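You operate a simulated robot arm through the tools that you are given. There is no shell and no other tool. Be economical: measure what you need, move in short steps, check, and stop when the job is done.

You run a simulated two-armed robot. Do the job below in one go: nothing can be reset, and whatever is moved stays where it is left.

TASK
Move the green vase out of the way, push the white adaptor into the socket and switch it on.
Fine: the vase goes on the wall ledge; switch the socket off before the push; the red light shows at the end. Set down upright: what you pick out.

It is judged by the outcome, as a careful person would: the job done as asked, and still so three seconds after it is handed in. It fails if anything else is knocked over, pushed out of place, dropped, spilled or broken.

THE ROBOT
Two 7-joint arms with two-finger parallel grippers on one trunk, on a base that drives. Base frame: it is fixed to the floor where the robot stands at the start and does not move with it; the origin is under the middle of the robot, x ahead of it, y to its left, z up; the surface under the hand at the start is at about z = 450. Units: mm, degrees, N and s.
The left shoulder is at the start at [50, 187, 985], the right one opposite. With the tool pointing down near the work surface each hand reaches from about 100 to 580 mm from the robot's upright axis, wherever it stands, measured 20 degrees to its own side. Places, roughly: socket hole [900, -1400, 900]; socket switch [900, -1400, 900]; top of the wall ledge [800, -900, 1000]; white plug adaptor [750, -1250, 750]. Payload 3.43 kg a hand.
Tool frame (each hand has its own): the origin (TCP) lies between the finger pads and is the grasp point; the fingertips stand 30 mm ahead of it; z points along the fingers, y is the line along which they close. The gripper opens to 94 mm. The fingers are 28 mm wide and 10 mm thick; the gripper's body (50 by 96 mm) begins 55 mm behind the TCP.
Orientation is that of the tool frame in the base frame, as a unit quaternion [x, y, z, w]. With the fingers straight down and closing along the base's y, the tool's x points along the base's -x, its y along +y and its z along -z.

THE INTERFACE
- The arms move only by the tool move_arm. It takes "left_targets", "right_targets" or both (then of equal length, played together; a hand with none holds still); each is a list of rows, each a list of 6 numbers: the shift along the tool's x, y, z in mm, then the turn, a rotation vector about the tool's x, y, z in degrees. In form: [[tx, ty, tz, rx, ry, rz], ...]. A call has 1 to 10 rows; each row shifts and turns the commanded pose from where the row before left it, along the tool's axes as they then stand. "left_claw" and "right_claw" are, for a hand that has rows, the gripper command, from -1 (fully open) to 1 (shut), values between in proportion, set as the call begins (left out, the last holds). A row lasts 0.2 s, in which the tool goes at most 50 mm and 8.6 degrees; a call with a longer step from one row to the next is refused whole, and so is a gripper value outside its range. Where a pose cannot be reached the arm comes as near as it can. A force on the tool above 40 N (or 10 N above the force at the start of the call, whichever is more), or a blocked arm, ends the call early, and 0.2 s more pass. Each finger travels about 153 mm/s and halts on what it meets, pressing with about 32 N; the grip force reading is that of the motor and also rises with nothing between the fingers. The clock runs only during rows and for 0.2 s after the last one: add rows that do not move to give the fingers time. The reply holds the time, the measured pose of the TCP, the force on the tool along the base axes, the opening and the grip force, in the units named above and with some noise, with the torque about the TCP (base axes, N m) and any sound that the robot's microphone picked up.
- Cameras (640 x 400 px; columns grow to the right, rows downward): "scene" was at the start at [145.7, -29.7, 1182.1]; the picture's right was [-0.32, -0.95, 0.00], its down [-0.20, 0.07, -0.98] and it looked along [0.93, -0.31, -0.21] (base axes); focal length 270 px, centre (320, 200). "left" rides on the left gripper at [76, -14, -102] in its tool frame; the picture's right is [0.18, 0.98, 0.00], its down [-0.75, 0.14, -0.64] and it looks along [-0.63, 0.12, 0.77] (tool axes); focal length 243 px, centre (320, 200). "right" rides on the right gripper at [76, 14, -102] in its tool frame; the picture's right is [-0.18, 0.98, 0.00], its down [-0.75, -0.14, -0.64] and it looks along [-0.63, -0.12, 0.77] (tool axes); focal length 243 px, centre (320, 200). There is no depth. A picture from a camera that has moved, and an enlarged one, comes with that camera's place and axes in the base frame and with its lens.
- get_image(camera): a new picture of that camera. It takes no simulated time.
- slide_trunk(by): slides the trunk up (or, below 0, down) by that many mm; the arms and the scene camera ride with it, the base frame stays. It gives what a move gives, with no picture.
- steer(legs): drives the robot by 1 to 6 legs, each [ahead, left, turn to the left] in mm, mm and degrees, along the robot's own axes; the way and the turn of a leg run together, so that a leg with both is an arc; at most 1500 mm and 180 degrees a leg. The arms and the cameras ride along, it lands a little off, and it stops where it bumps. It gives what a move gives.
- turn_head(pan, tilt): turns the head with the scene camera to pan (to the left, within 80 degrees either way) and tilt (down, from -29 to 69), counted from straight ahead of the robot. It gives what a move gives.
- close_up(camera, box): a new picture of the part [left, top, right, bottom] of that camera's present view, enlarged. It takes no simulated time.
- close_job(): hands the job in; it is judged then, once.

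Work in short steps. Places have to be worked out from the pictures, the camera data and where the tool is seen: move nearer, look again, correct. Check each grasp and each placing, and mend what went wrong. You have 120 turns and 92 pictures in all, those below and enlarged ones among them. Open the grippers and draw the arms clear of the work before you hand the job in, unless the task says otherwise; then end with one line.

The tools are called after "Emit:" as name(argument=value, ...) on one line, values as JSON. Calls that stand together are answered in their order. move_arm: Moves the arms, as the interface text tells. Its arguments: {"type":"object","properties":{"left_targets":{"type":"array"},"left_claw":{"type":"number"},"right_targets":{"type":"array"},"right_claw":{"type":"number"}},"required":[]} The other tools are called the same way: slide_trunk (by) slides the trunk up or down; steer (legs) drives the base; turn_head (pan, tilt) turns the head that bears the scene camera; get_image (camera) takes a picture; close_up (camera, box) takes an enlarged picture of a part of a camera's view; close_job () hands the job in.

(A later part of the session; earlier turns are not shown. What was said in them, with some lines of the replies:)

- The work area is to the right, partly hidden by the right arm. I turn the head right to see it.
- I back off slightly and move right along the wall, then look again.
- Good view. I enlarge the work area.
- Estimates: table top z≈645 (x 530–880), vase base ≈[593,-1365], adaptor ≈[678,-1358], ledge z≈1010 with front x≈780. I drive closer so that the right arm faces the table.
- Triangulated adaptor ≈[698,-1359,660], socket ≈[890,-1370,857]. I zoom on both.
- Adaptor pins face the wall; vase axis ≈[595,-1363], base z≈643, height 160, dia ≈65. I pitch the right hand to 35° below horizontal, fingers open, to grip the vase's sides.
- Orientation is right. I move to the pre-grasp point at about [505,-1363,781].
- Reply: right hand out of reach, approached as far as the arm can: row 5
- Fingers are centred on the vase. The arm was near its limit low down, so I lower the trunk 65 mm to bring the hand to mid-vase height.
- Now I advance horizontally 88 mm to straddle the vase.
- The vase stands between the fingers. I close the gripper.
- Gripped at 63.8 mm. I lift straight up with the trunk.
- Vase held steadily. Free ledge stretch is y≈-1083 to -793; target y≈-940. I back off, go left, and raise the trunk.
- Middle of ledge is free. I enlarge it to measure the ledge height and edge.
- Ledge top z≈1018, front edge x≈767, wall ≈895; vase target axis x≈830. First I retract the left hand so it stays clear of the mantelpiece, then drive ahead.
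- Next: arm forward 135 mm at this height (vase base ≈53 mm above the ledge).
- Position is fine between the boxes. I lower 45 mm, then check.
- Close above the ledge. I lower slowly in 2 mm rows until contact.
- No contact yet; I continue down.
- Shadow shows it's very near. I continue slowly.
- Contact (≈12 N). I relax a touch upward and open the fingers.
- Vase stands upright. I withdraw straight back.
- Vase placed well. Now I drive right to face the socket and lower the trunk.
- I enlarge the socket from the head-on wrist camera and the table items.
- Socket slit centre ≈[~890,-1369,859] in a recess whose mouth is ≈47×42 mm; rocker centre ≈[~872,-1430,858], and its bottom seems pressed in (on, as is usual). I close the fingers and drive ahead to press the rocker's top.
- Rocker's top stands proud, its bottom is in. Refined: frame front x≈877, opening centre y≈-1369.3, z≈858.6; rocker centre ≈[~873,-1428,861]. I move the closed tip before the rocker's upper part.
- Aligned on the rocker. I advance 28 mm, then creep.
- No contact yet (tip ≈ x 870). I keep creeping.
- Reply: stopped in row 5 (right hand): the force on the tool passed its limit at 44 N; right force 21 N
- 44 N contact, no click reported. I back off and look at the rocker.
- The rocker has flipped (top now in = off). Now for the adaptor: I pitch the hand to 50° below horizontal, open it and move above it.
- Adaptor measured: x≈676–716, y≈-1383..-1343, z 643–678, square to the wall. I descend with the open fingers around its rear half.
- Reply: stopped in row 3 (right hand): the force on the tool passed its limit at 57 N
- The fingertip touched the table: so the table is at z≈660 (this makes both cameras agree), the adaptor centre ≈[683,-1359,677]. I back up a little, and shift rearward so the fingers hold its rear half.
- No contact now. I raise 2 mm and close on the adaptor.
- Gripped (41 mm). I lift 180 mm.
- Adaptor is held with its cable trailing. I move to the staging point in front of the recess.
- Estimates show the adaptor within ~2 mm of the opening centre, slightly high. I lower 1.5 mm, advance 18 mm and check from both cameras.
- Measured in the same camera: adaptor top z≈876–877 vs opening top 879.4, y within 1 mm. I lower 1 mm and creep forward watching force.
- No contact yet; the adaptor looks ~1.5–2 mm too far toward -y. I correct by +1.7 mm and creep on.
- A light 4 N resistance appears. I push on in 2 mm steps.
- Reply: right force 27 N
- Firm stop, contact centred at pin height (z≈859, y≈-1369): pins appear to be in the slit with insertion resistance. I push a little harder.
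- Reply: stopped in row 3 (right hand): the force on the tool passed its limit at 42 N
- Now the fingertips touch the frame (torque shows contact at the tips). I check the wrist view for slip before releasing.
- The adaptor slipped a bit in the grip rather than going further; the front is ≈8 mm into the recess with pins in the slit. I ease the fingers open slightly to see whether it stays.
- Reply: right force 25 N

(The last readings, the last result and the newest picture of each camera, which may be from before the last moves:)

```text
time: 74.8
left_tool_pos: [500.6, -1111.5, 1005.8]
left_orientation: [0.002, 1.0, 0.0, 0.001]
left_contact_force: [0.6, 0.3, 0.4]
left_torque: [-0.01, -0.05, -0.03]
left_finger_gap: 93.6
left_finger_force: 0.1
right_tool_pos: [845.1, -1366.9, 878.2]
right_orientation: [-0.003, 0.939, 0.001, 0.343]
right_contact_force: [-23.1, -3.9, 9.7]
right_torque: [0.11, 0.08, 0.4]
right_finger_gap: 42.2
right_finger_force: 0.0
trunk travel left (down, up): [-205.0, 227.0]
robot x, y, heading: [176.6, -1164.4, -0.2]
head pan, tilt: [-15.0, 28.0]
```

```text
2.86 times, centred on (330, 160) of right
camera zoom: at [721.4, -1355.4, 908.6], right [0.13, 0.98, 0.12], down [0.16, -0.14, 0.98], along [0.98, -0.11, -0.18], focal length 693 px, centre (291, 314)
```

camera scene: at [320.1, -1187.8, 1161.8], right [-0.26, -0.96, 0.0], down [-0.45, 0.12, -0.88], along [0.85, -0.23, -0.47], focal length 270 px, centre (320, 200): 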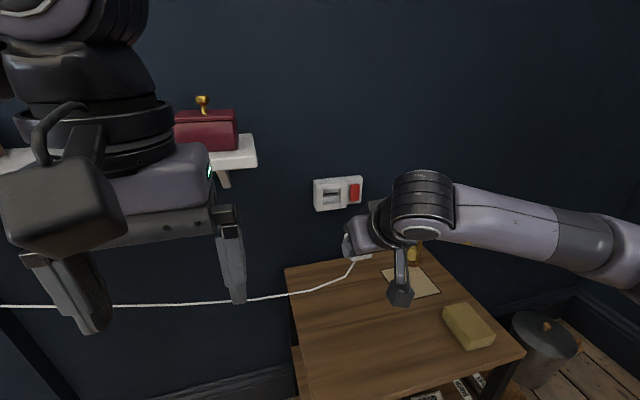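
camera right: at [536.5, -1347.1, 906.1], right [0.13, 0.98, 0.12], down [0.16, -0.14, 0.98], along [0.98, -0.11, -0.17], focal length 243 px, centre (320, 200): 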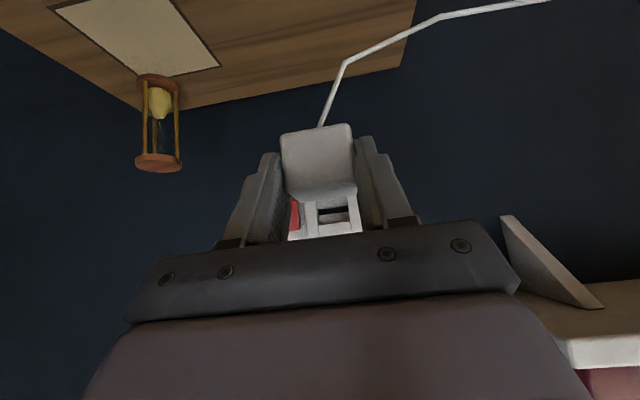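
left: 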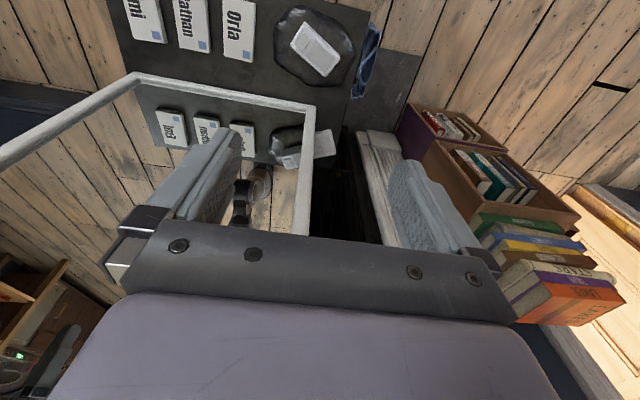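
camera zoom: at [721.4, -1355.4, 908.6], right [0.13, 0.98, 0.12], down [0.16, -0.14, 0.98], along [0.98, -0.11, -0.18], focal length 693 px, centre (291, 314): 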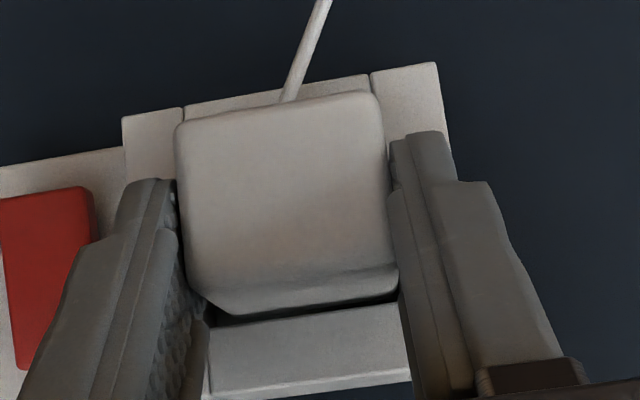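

It stays. I open further and then back the hand off slowly.

Emit:
move_arm(right_targets=[[0, 0, 0, 0, 0, 0], [2.28, 0, -1.95, 0, 0, 0], [0, 0, 0, 0, 0, 0], [0, 0, 0, 0, 0, 0]], right_claw=-0.4)

Emit:
close_up(camera="right", box=[200, 80, 440, 240])

```text
time: 75.8
left_tool_pos: [503.3, -1110.6, 1005.2]
left_orientation: [0.001, 1.0, -0.001, 0.0]
left_contact_force: [0.1, 0.3, 0.4]
left_torque: [0.02, 0.0, 0.0]
left_finger_gap: 94.1
left_finger_force: 0.2
right_tool_pos: [845.6, -1363.4, 877.7]
right_orientation: [-0.007, 0.939, 0.003, 0.344]
right_contact_force: [4.6, 19.8, 6.1]
right_torque: [0.1, -0.24, 0.76]
right_finger_gap: 54.1
right_finger_force: 0.1
trunk travel left (down, up): [-205.0, 227.0]
robot x, y, heading: [177.2, -1163.1, -0.3]
head pan, tilt: [-15.0, 28.0]
```

```text
2.50 times, centred on (320, 160) of right
camera zoom: at [721.2, -1351.0, 907.9], right [0.13, 0.98, 0.12], down [0.16, -0.14, 0.98], along [0.98, -0.1, -0.18], focal length 606 px, centre (320, 300)
```

zoom: 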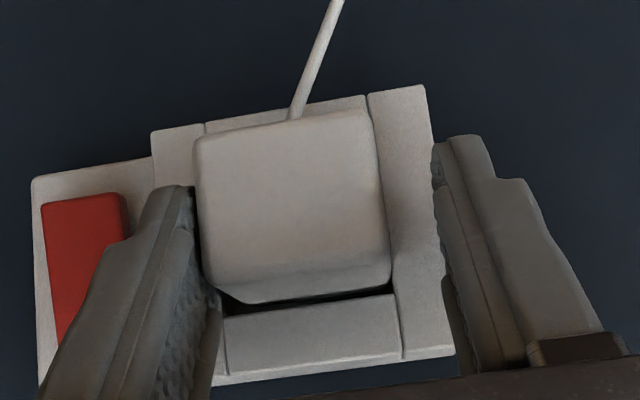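

The -y fingertip is pressing sideways on the frame edge. I retreat straight back slowly to free it.

Emit:
move_arm(right_targets=[[2.28, 0, -1.95, 0, 0, 0], [2.28, 0, -1.95, 0, 0, 0], [2.28, 0, -1.95, 0, 0, 0], [2.28, 0, -1.95, 0, 0, 0], [0, 0, 0, 0, 0, 0]])

Emit:
close_up(camera="right", box=[200, 80, 440, 240])

```text
time: 77.0
left_tool_pos: [502.8, -1111.3, 1004.3]
left_orientation: [0.001, 1.0, 0.0, 0.001]
left_contact_force: [0.0, 0.1, 0.4]
left_torque: [-0.01, 0.0, -0.01]
left_finger_gap: 93.9
left_finger_force: 0.1
right_tool_pos: [832.3, -1369.0, 876.9]
right_orientation: [-0.002, 0.94, 0.001, 0.342]
right_contact_force: [-0.7, 0.0, 0.2]
right_torque: [0.01, 0.01, -0.01]
right_finger_gap: 65.8
right_finger_force: 0.0
trunk travel left (down, up): [-205.0, 227.0]
robot x, y, heading: [174.2, -1163.9, -0.4]
head pan, tilt: [-15.0, 28.0]
```

```text
2.50 times, centred on (320, 160) of right
camera zoom: at [708.8, -1356.7, 906.0], right [0.14, 0.98, 0.12], down [0.16, -0.14, 0.98], along [0.98, -0.11, -0.18], focal length 606 px, centre (320, 300)
```

zoom: 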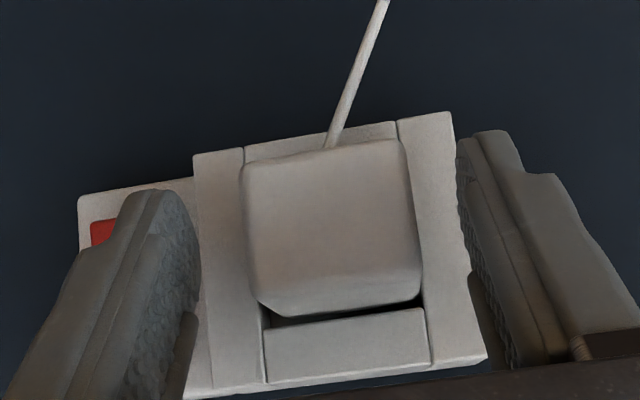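

Free, and the adaptor stays in. I retreat 60 mm, close the fingers and inspect.

Emit:
move_arm(right_targets=[[23, 0, -19.5, 0, 0, 0], [23, 0, -19.5, 0, 0, 0], [0, 0, 0, 0, 0, 0]])

Emit:
move_arm(right_targets=[[-13, 0, -15.2, 0, 0, 0], [-13, 0, -15.2, 0, 0, 0], [0, 0, 0, 0, 0, 0], [0, 0, 0, 0, 0, 0]], right_claw=1)

Emit:
close_up(camera="scene", box=[295, 160, 391, 226])

Emit:
get_image(camera="right")

```text
time: 77.8
left_tool_pos: [503.1, -1111.5, 1004.8]
left_orientation: [0.002, 1.0, -0.001, 0.0]
left_contact_force: [0.1, 0.1, -0.4]
left_torque: [0.01, -0.01, 0.03]
left_finger_gap: 94.0
left_finger_force: 0.0
right_tool_pos: [772.7, -1366.3, 876.0]
right_orientation: [-0.003, 0.94, 0.0, 0.342]
right_contact_force: [0.3, 0.2, -0.1]
right_torque: [0.01, -0.03, 0.0]
right_finger_gap: 65.6
right_finger_force: 0.0
trunk travel left (down, up): [-205.0, 227.0]
robot x, y, heading: [173.8, -1164.8, -0.3]
head pan, tilt: [-15.0, 28.0]
```

```text
time: 78.8
left_tool_pos: [503.3, -1112.1, 1005.7]
left_orientation: [0.002, 1.0, 0.0, -0.001]
left_contact_force: [1.0, 0.8, -0.1]
left_torque: [0.01, -0.01, 0.0]
left_finger_gap: 94.0
left_finger_force: 0.0
right_tool_pos: [772.8, -1367.0, 916.6]
right_orientation: [-0.003, 0.939, 0.001, 0.343]
right_contact_force: [1.1, -0.3, -0.5]
right_torque: [0.01, 0.03, -0.03]
right_finger_gap: 0.0
right_finger_force: 32.1
trunk travel left (down, up): [-205.0, 227.0]
robot x, y, heading: [177.8, -1165.3, -0.3]
head pan, tilt: [-15.0, 28.0]
```

```text
6.06 times, centred on (343, 193) of scene
camera zoom: at [319.8, -1187.9, 1161.9], right [-0.26, -0.96, 0.0], down [-0.45, 0.12, -0.88], along [0.85, -0.23, -0.47], focal length 1633 px, centre (181, 242)
```

zoom: 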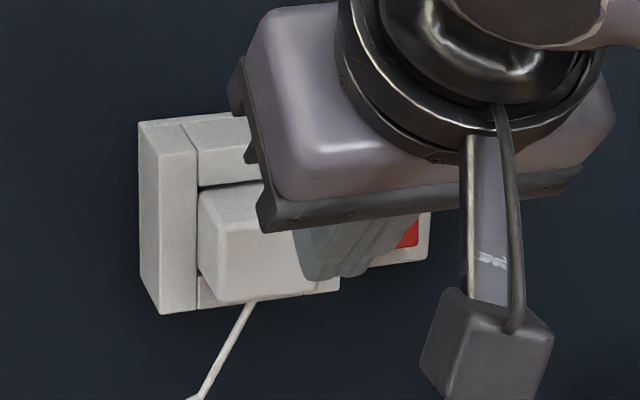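

```text
24 pictures are left
camera right: at [648.3, -1355.6, 945.9], right [0.14, 0.98, 0.12], down [0.16, -0.14, 0.98], along [0.98, -0.11, -0.18], focal length 243 px, centre (320, 200)
```

right: 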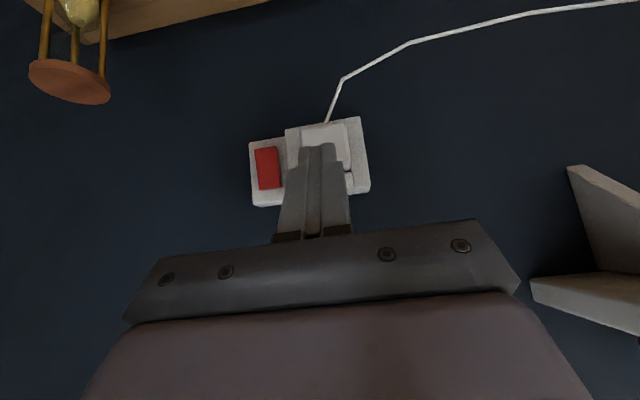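

The adaptor sits in the recess but still protrudes a little. I bring the closed tip to the middle of its rear face.

Emit:
move_arm(right_targets=[[28.3, -2.5, 33.7, 0, 0, 0], [-23, 0, 19.3, 0, 0, 0], [-6, 0, 5.1, 0, 0, 0], [-1.53, 0, 1.28, 0, 0, 0], [-1.53, 0, 1.28, 0, 0, 0], [-1.53, 0, 1.28, 0, 0, 0], [-1.53, 0, 1.28, 0, 0, 0], [0, 0, 0, 0, 0, 0]])

```text
time: 80.6
left_tool_pos: [502.6, -1111.3, 1005.4]
left_orientation: [0.002, 1.0, 0.0, 0.002]
left_contact_force: [0.9, -0.1, 0.1]
left_torque: [0.0, -0.01, 0.03]
left_finger_gap: 94.2
left_finger_force: 0.0
right_tool_pos: [816.5, -1370.7, 872.0]
right_orientation: [-0.003, 0.94, 0.001, 0.34]
right_contact_force: [-21.6, -1.0, -1.2]
right_torque: [-0.02, 0.39, -0.04]
right_finger_gap: 0.0
right_finger_force: 31.3
trunk travel left (down, up): [-205.0, 227.0]
robot x, y, heading: [178.6, -1164.8, -0.6]
head pan, tilt: [-15.0, 28.0]
```

Contact with 22 N at z≈855. I push on.

Emit:
move_arm(right_targets=[[-0.76, 0, 0.64, 0, 0, 0], [-0.76, 0, 0.64, 0, 0, 0], [-0.76, 0, 0.64, 0, 0, 0], [-0.76, 0, 0.64, 0, 0, 0], [-0.76, 0, 0.64, 0, 0, 0], [-0.76, 0, 0.64, 0, 0, 0], [0, 0, 0, 0, 0, 0]])

Emit:
move_arm(right_targets=[[-0.76, 0, 0.64, 0, 0, 0], [-0.76, 0, 0.64, 0, 0, 0], [-0.76, 0, 0.64, 0, 0, 0], [-0.76, 0, 0.64, 0, 0, 0], [-0.76, 0, 0.64, 0, 0, 0], [-0.76, 0, 0.64, 0, 0, 0], [0, 0, 0, 0, 0, 0]])

```text
time: 81.2
left_tool_pos: [501.5, -1112.3, 1004.6]
left_orientation: [0.002, 1.0, 0.0, 0.001]
left_contact_force: [-0.1, 0.8, -0.5]
left_torque: [0.0, -0.02, -0.04]
left_finger_gap: 93.9
left_finger_force: 0.1
right_tool_pos: [816.6, -1369.3, 869.1]
right_orientation: [-0.003, 0.942, 0.001, 0.335]
right_contact_force: [-12.8, -1.0, -0.3]
right_torque: [0.01, 0.19, -0.01]
right_finger_gap: 0.0
right_finger_force: 31.5
trunk travel left (down, up): [-205.0, 227.0]
robot x, y, heading: [176.9, -1164.3, -0.1]
head pan, tilt: [-15.0, 28.0]
stopped in row 3 (right hand): the force on the tool passed its limit at 42 N (the readings are from after the stop); the commanded pose is now the measured one
```

```text
time: 82.0
left_tool_pos: [501.9, -1113.1, 1005.3]
left_orientation: [0.002, 1.0, 0.0, 0.001]
left_contact_force: [0.1, -0.1, 0.1]
left_torque: [-0.02, -0.03, 0.01]
left_finger_gap: 93.9
left_finger_force: 0.0
right_tool_pos: [815.3, -1368.7, 868.6]
right_orientation: [-0.003, 0.943, 0.0, 0.333]
right_contact_force: [-16.1, -1.2, 5.4]
right_torque: [-0.07, 0.08, -0.01]
right_finger_gap: 0.0
right_finger_force: 32.2
trunk travel left (down, up): [-205.0, 227.0]
robot x, y, heading: [172.9, -1162.4, -0.3]
head pan, tilt: [-15.0, 28.0]
stopped in row 4 (right hand): the force on the tool passed its limit at 42 N (the readings are from after the stop); the commanded pose is now the measured one
```

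It doesn't move under 42 N. I retreat low to get an unobstructed view of how deep it sits.

Emit:
move_arm(right_targets=[[32, 0, -34, 0, 0, 0], [32, 0, -34, 0, 0, 0], [33, 0, -20, 0, 0, 0], [35, 0, 25, 0, 0, 0], [0, 0, 0, 0, 0, 0]])

Emit:
close_up(camera="scene", box=[305, 165, 369, 215])

```text
time: 83.2
left_tool_pos: [502.7, -1112.0, 1005.3]
left_orientation: [0.003, 1.0, 0.0, -0.001]
left_contact_force: [-0.3, 0.1, -0.2]
left_torque: [0.01, -0.04, 0.03]
left_finger_gap: 93.9
left_finger_force: 0.1
right_tool_pos: [674.1, -1370.9, 835.9]
right_orientation: [-0.003, 0.943, 0.0, 0.333]
right_contact_force: [-0.2, -0.2, 0.2]
right_torque: [0.0, 0.0, 0.01]
right_finger_gap: 0.2
right_finger_force: 31.9
trunk travel left (down, up): [-205.0, 227.0]
robot x, y, heading: [174.1, -1161.5, -0.1]
head pan, tilt: [-15.0, 28.0]
```

```text
8.00 times, centred on (337, 190) of scene
camera zoom: at [319.0, -1188.1, 1161.9], right [-0.26, -0.96, 0.0], down [-0.45, 0.12, -0.88], along [0.85, -0.23, -0.47], focal length 2156 px, centre (184, 280)
```

zoom: 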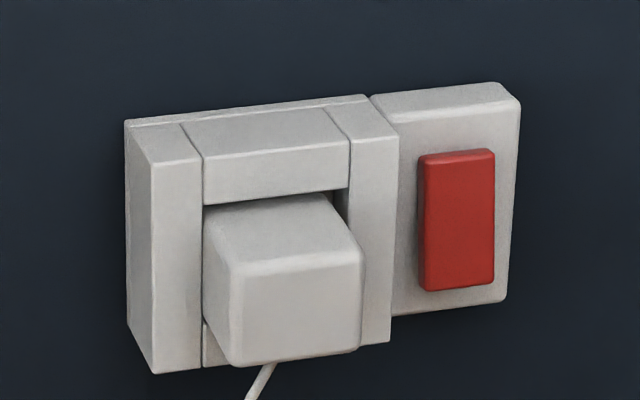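

The adaptor holds itself level in the socket with its pins in the slit, and is at a hard stop – it looks seated. I now bring the closed tip before the lower part of the rocker to switch it on.

Emit:
move_arm(right_targets=[[-16, -28.5, -3.8, 0, 0, 0], [-16, -28.5, -3.8, 0, 0, 0], [-31.4, 0, 25.3, 0, 0, 0], [-31.4, 0, 25.3, 0, 0, 0], [-31.4, 0, 25.3, 0, 0, 0], [0, 0, 0, 0, 0, 0]])

Emit:
get_image(camera="right")

```text
time: 84.6
left_tool_pos: [502.4, -1112.9, 1005.2]
left_orientation: [0.002, 1.0, 0.001, 0.001]
left_contact_force: [0.9, -0.4, -0.2]
left_torque: [0.01, 0.02, 0.02]
left_finger_gap: 94.0
left_finger_force: 0.1
right_tool_pos: [817.1, -1426.8, 859.7]
right_orientation: [-0.003, 0.943, 0.0, 0.333]
right_contact_force: [-0.2, -0.1, 0.2]
right_torque: [0.0, 0.0, -0.01]
right_finger_gap: 0.0
right_finger_force: 32.2
trunk travel left (down, up): [-205.0, 227.0]
robot x, y, heading: [174.4, -1164.6, -0.4]
head pan, tilt: [-15.0, 28.0]
```

```text
22 pictures are left
camera right: at [693.1, -1415.1, 893.3], right [0.14, 0.98, 0.11], down [0.18, -0.14, 0.97], along [0.97, -0.11, -0.2], focal length 243 px, centre (320, 200)
```

right: 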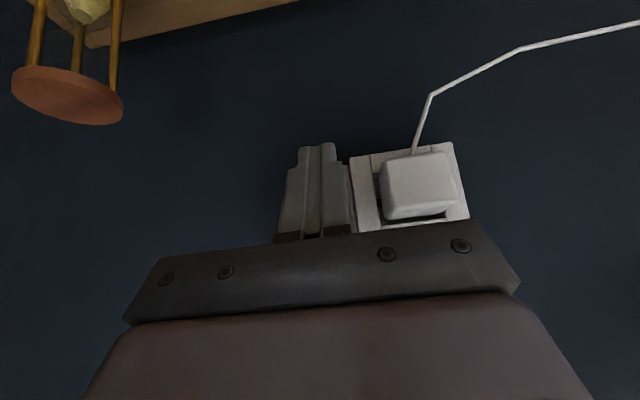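

I zoom at the adaptor from this oblique view to judge its seating.

Emit:
close_up(camera="right", box=[345, 130, 475, 235])

```text
3.81 times, centred on (410, 182) of right
camera zoom: at [693.1, -1415.1, 893.3], right [0.14, 0.98, 0.11], down [0.18, -0.14, 0.97], along [0.97, -0.11, -0.2], focal length 924 px, centre (-23, 267)
```

zoom: 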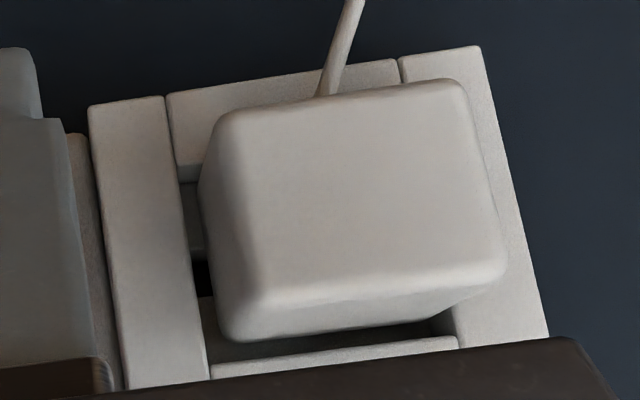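

Adaptor width is 41 mm by the grip, so its depth is likely alike, putting the front at the recess floor (~888): seated. I press the rocker's lower part.

Emit:
move_arm(right_targets=[[-11.7, -1, 9.4, 0, 0, 0], [-3.1, 0, 2.5, 0, 0, 0], [-1.56, 0, 1.26, 0, 0, 0], [-1.56, 0, 1.26, 0, 0, 0], [-1.56, 0, 1.26, 0, 0, 0], [-1.56, 0, 1.26, 0, 0, 0], [-1.56, 0, 1.26, 0, 0, 0], [-1.56, 0, 1.26, 0, 0, 0], [-1.56, 0, 1.26, 0, 0, 0], [-1.56, 0, 1.26, 0, 0, 0]])

```text
time: 86.8
left_tool_pos: [501.1, -1112.5, 1004.9]
left_orientation: [0.003, 1.0, -0.001, 0.001]
left_contact_force: [0.1, -0.9, 0.0]
left_torque: [0.01, -0.03, 0.0]
left_finger_gap: 94.1
left_finger_force: 0.1
right_tool_pos: [852.9, -1426.5, 860.6]
right_orientation: [-0.003, 0.943, 0.0, 0.332]
right_contact_force: [-11.7, 0.4, 1.0]
right_torque: [0.05, 0.1, 0.01]
right_finger_gap: 0.1
right_finger_force: 32.4
trunk travel left (down, up): [-205.0, 227.0]
robot x, y, heading: [176.8, -1165.7, -0.2]
head pan, tilt: [-15.0, 28.0]
```

Emit:
move_arm(right_targets=[[-1.56, 0, 1.26, 0, 0, 0], [-1.56, 0, 1.26, 0, 0, 0], [-1.56, 0, 1.26, 0, 0, 0], [0, 0, 0, 0, 0, 0]])

Emit:
move_arm(right_targets=[[31, 0, -25, 0, 0, 0], [31, 0, -25, 0, 0, 0], [31, 0, -25, 0, 0, 0], [30, 0, 20, 0, 0, 0], [0, 0, 0, 0, 0, 0]])

Emit:
close_up(camera="scene", box=[305, 165, 369, 215])

```text
time: 87.5
left_tool_pos: [501.5, -1112.5, 1005.3]
left_orientation: [0.003, 1.0, 0.001, 0.001]
left_contact_force: [-0.3, -0.5, 0.4]
left_torque: [-0.04, -0.05, -0.01]
left_finger_gap: 94.0
left_finger_force: 0.0
right_tool_pos: [851.6, -1425.9, 857.9]
right_orientation: [-0.002, 0.945, 0.0, 0.327]
right_contact_force: [-14.6, 0.8, 3.9]
right_torque: [0.01, 0.09, 0.0]
right_finger_gap: 0.0
right_finger_force: 31.7
trunk travel left (down, up): [-205.0, 227.0]
robot x, y, heading: [173.8, -1165.9, -0.5]
head pan, tilt: [-15.0, 28.0]
stopped in row 3 (right hand): the force on the tool passed its limit at 42 N (the readings are from after the stop); the commanded pose is now the measured one
```

```text
time: 88.7
left_tool_pos: [502.7, -1112.4, 1005.0]
left_orientation: [0.003, 1.0, 0.0, 0.0]
left_contact_force: [0.0, 0.1, 0.8]
left_torque: [0.02, 0.01, -0.03]
left_finger_gap: 94.0
left_finger_force: 0.0
right_tool_pos: [723.8, -1428.8, 824.4]
right_orientation: [-0.002, 0.945, 0.0, 0.328]
right_contact_force: [-0.2, -0.1, 0.8]
right_torque: [0.01, 0.01, 0.02]
right_finger_gap: 0.0
right_finger_force: 32.0
trunk travel left (down, up): [-205.0, 227.0]
robot x, y, heading: [173.3, -1162.4, -0.4]
head pan, tilt: [-15.0, 28.0]
```

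```text
8.00 times, centred on (337, 190) of scene
camera zoom: at [318.5, -1188.2, 1161.9], right [-0.26, -0.96, 0.0], down [-0.45, 0.12, -0.88], along [0.85, -0.23, -0.47], focal length 2156 px, centre (184, 280)
```

zoom: 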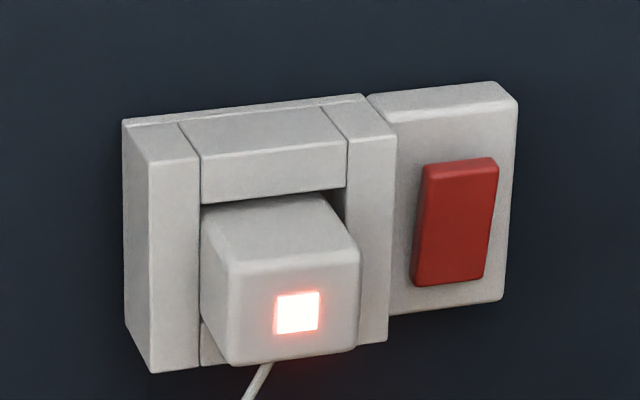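

The adaptor's red light shows. I draw back, open the fingers and check the whole scene.

Emit:
steer(legs=[[-250, 0, 0]])

Emit:
move_arm(right_targets=[[0, 0, 0, 0, 0, 0], [0, 0, 0, 0, 0, 0], [0, 0, 0, 0, 0, 0], [0, 0, 0, 0, 0, 0]], right_claw=-1)

Emit:
get_image(camera="scene")

Emit:
turn_head(pan=8, tilt=20)

Emit:
get_image(camera="scene")

```text
time: 90.5
left_tool_pos: [249.9, -1111.1, 1003.9]
left_orientation: [0.003, 1.0, 0.0, 0.0]
left_contact_force: [0.2, 0.7, 0.2]
left_torque: [-0.02, 0.03, -0.04]
left_finger_gap: 94.1
left_finger_force: 0.1
right_tool_pos: [471.1, -1425.9, 824.5]
right_orientation: [-0.002, 0.945, -0.001, 0.327]
right_contact_force: [0.1, 0.0, -0.3]
right_torque: [0.01, 0.04, 0.0]
right_finger_gap: 0.2
right_finger_force: 31.6
trunk travel left (down, up): [-205.0, 227.0]
robot x, y, heading: [-79.9, -1162.9, -0.6]
head pan, tilt: [-15.0, 28.0]
```

```text
time: 91.5
left_tool_pos: [249.7, -1110.3, 1004.4]
left_orientation: [0.002, 1.0, 0.0, 0.0]
left_contact_force: [0.1, 0.2, 0.0]
left_torque: [0.02, -0.01, 0.01]
left_finger_gap: 93.9
left_finger_force: 0.3
right_tool_pos: [470.8, -1424.8, 824.5]
right_orientation: [-0.002, 0.945, -0.001, 0.327]
right_contact_force: [0.1, -0.2, 0.2]
right_torque: [0.03, 0.02, 0.0]
right_finger_gap: 93.7
right_finger_force: 0.2
trunk travel left (down, up): [-205.0, 227.0]
robot x, y, heading: [-78.3, -1162.5, -0.3]
head pan, tilt: [-15.0, 28.0]
```

```text
19 pictures are left
camera scene: at [66.0, -1186.7, 1161.9], right [-0.27, -0.96, 0.0], down [-0.45, 0.12, -0.88], along [0.85, -0.23, -0.47], focal length 270 px, centre (320, 200)
```

scene: 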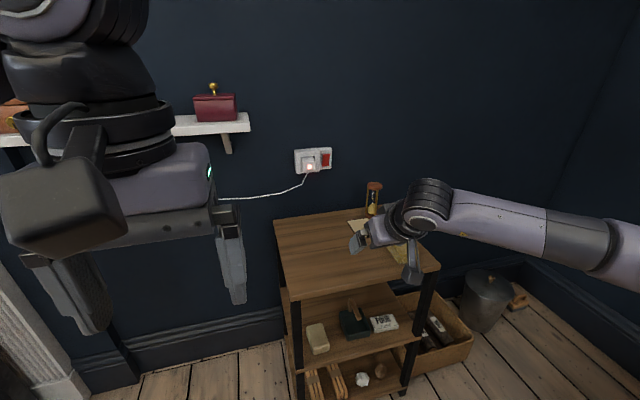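

```text
time: 92.4
left_tool_pos: [249.9, -1111.3, 1004.3]
left_orientation: [0.003, 1.0, 0.0, -0.001]
left_contact_force: [0.7, 0.1, -0.2]
left_torque: [0.01, 0.0, -0.01]
left_finger_gap: 94.0
left_finger_force: 0.0
right_tool_pos: [470.9, -1425.1, 824.2]
right_orientation: [-0.002, 0.945, -0.001, 0.327]
right_contact_force: [0.0, 0.0, 0.0]
right_torque: [-0.03, -0.02, -0.01]
right_finger_gap: 93.9
right_finger_force: 0.1
trunk travel left (down, up): [-205.0, 227.0]
robot x, y, heading: [-81.0, -1162.9, -0.7]
head pan, tilt: [8.0, 20.0]
```

```text
18 pictures are left
camera scene: at [70.4, -1150.2, 1174.7], right [0.13, -0.99, 0.0], down [-0.34, -0.05, -0.94], along [0.93, 0.12, -0.34], focal length 270 px, centre (320, 200)
```

scene: 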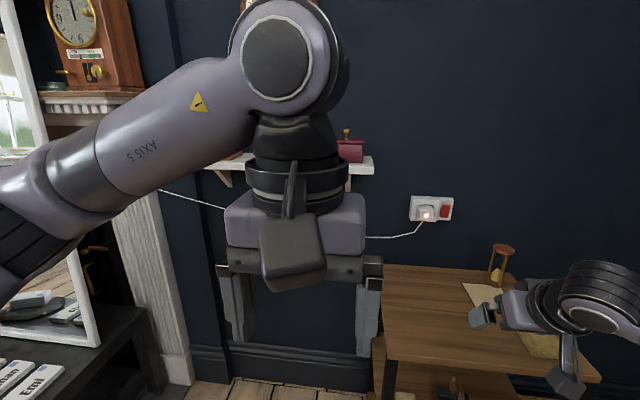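

Light still on, everything in place; the left arm hides the vase, so I shift to confirm it.

Emit:
steer(legs=[[-50, -250, 0]])

Emit:
get_image(camera="scene")

```text
time: 95.2
left_tool_pos: [199.2, -1354.2, 1004.3]
left_orientation: [0.002, 1.0, 0.0, -0.001]
left_contact_force: [-0.3, 0.3, 0.8]
left_torque: [-0.01, -0.01, 0.02]
left_finger_gap: 93.9
left_finger_force: 0.0
right_tool_pos: [420.1, -1668.1, 824.6]
right_orientation: [-0.003, 0.945, -0.001, 0.327]
right_contact_force: [0.1, 0.5, 0.1]
right_torque: [-0.02, 0.03, 0.02]
right_finger_gap: 94.0
right_finger_force: 0.0
trunk travel left (down, up): [-205.0, 227.0]
robot x, y, heading: [-129.7, -1407.4, -0.4]
head pan, tilt: [8.0, 20.0]
```

```text
17 pictures are left
camera scene: at [19.3, -1393.6, 1174.8], right [0.13, -0.99, 0.0], down [-0.34, -0.05, -0.94], along [0.93, 0.12, -0.34], focal length 270 px, centre (320, 200)
```

scene: 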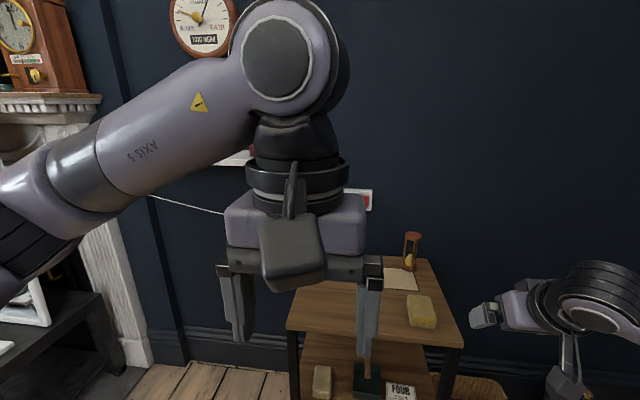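

Emit:
steer(legs=[[0, 700, 0]])

Emit:
turn_head(pan=-20, tilt=15)

Emit:
get_image(camera="scene")

```text
time: 101.7
left_tool_pos: [196.5, -651.0, 1004.4]
left_orientation: [-0.004, 1.0, 0.0, 0.0]
left_contact_force: [0.4, 0.0, -0.2]
left_torque: [-0.03, -0.01, -0.02]
left_finger_gap: 94.3
left_finger_force: 0.0
right_tool_pos: [423.4, -964.0, 824.5]
right_orientation: [-0.01, 0.945, 0.002, 0.328]
right_contact_force: [0.0, -0.4, -0.1]
right_torque: [0.02, 0.02, -0.03]
right_finger_gap: 94.0
right_finger_force: 0.1
trunk travel left (down, up): [-205.0, 227.0]
robot x, y, heading: [-131.9, -707.9, 0.4]
head pan, tilt: [8.0, 20.0]
```

```text
time: 102.7
left_tool_pos: [196.5, -652.0, 1004.8]
left_orientation: [-0.004, 1.0, 0.0, 0.001]
left_contact_force: [-0.2, 0.5, 1.3]
left_torque: [0.0, -0.01, -0.01]
left_finger_gap: 94.1
left_finger_force: 0.1
right_tool_pos: [423.7, -963.3, 824.6]
right_orientation: [-0.01, 0.945, 0.002, 0.327]
right_contact_force: [0.2, -0.3, 0.0]
right_torque: [0.0, 0.04, 0.0]
right_finger_gap: 94.2
right_finger_force: 0.1
trunk travel left (down, up): [-205.0, 227.0]
robot x, y, heading: [-133.7, -706.8, 0.5]
head pan, tilt: [-20.0, 15.0]
```

```text
16 pictures are left
camera scene: at [14.2, -738.4, 1182.9], right [-0.33, -0.94, 0.0], down [-0.24, 0.09, -0.97], along [0.91, -0.32, -0.26], focal length 270 px, centre (320, 200)
```

scene: 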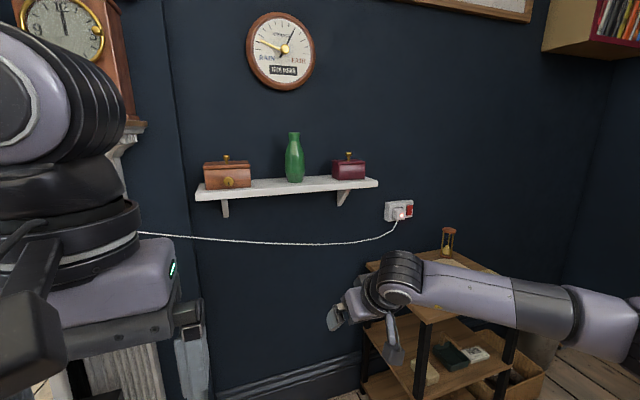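

The vase stands upright on the ledge, the adaptor is in and lit red, grippers are open and clear; I hand in.

Emit:
close_job()

```text
The job is handed in.
```

The job is done and handed in: the green vase stands upright on the wall ledge, the white adaptor is in the socket (switched off before the push), and the socket is back on with the red light showing.
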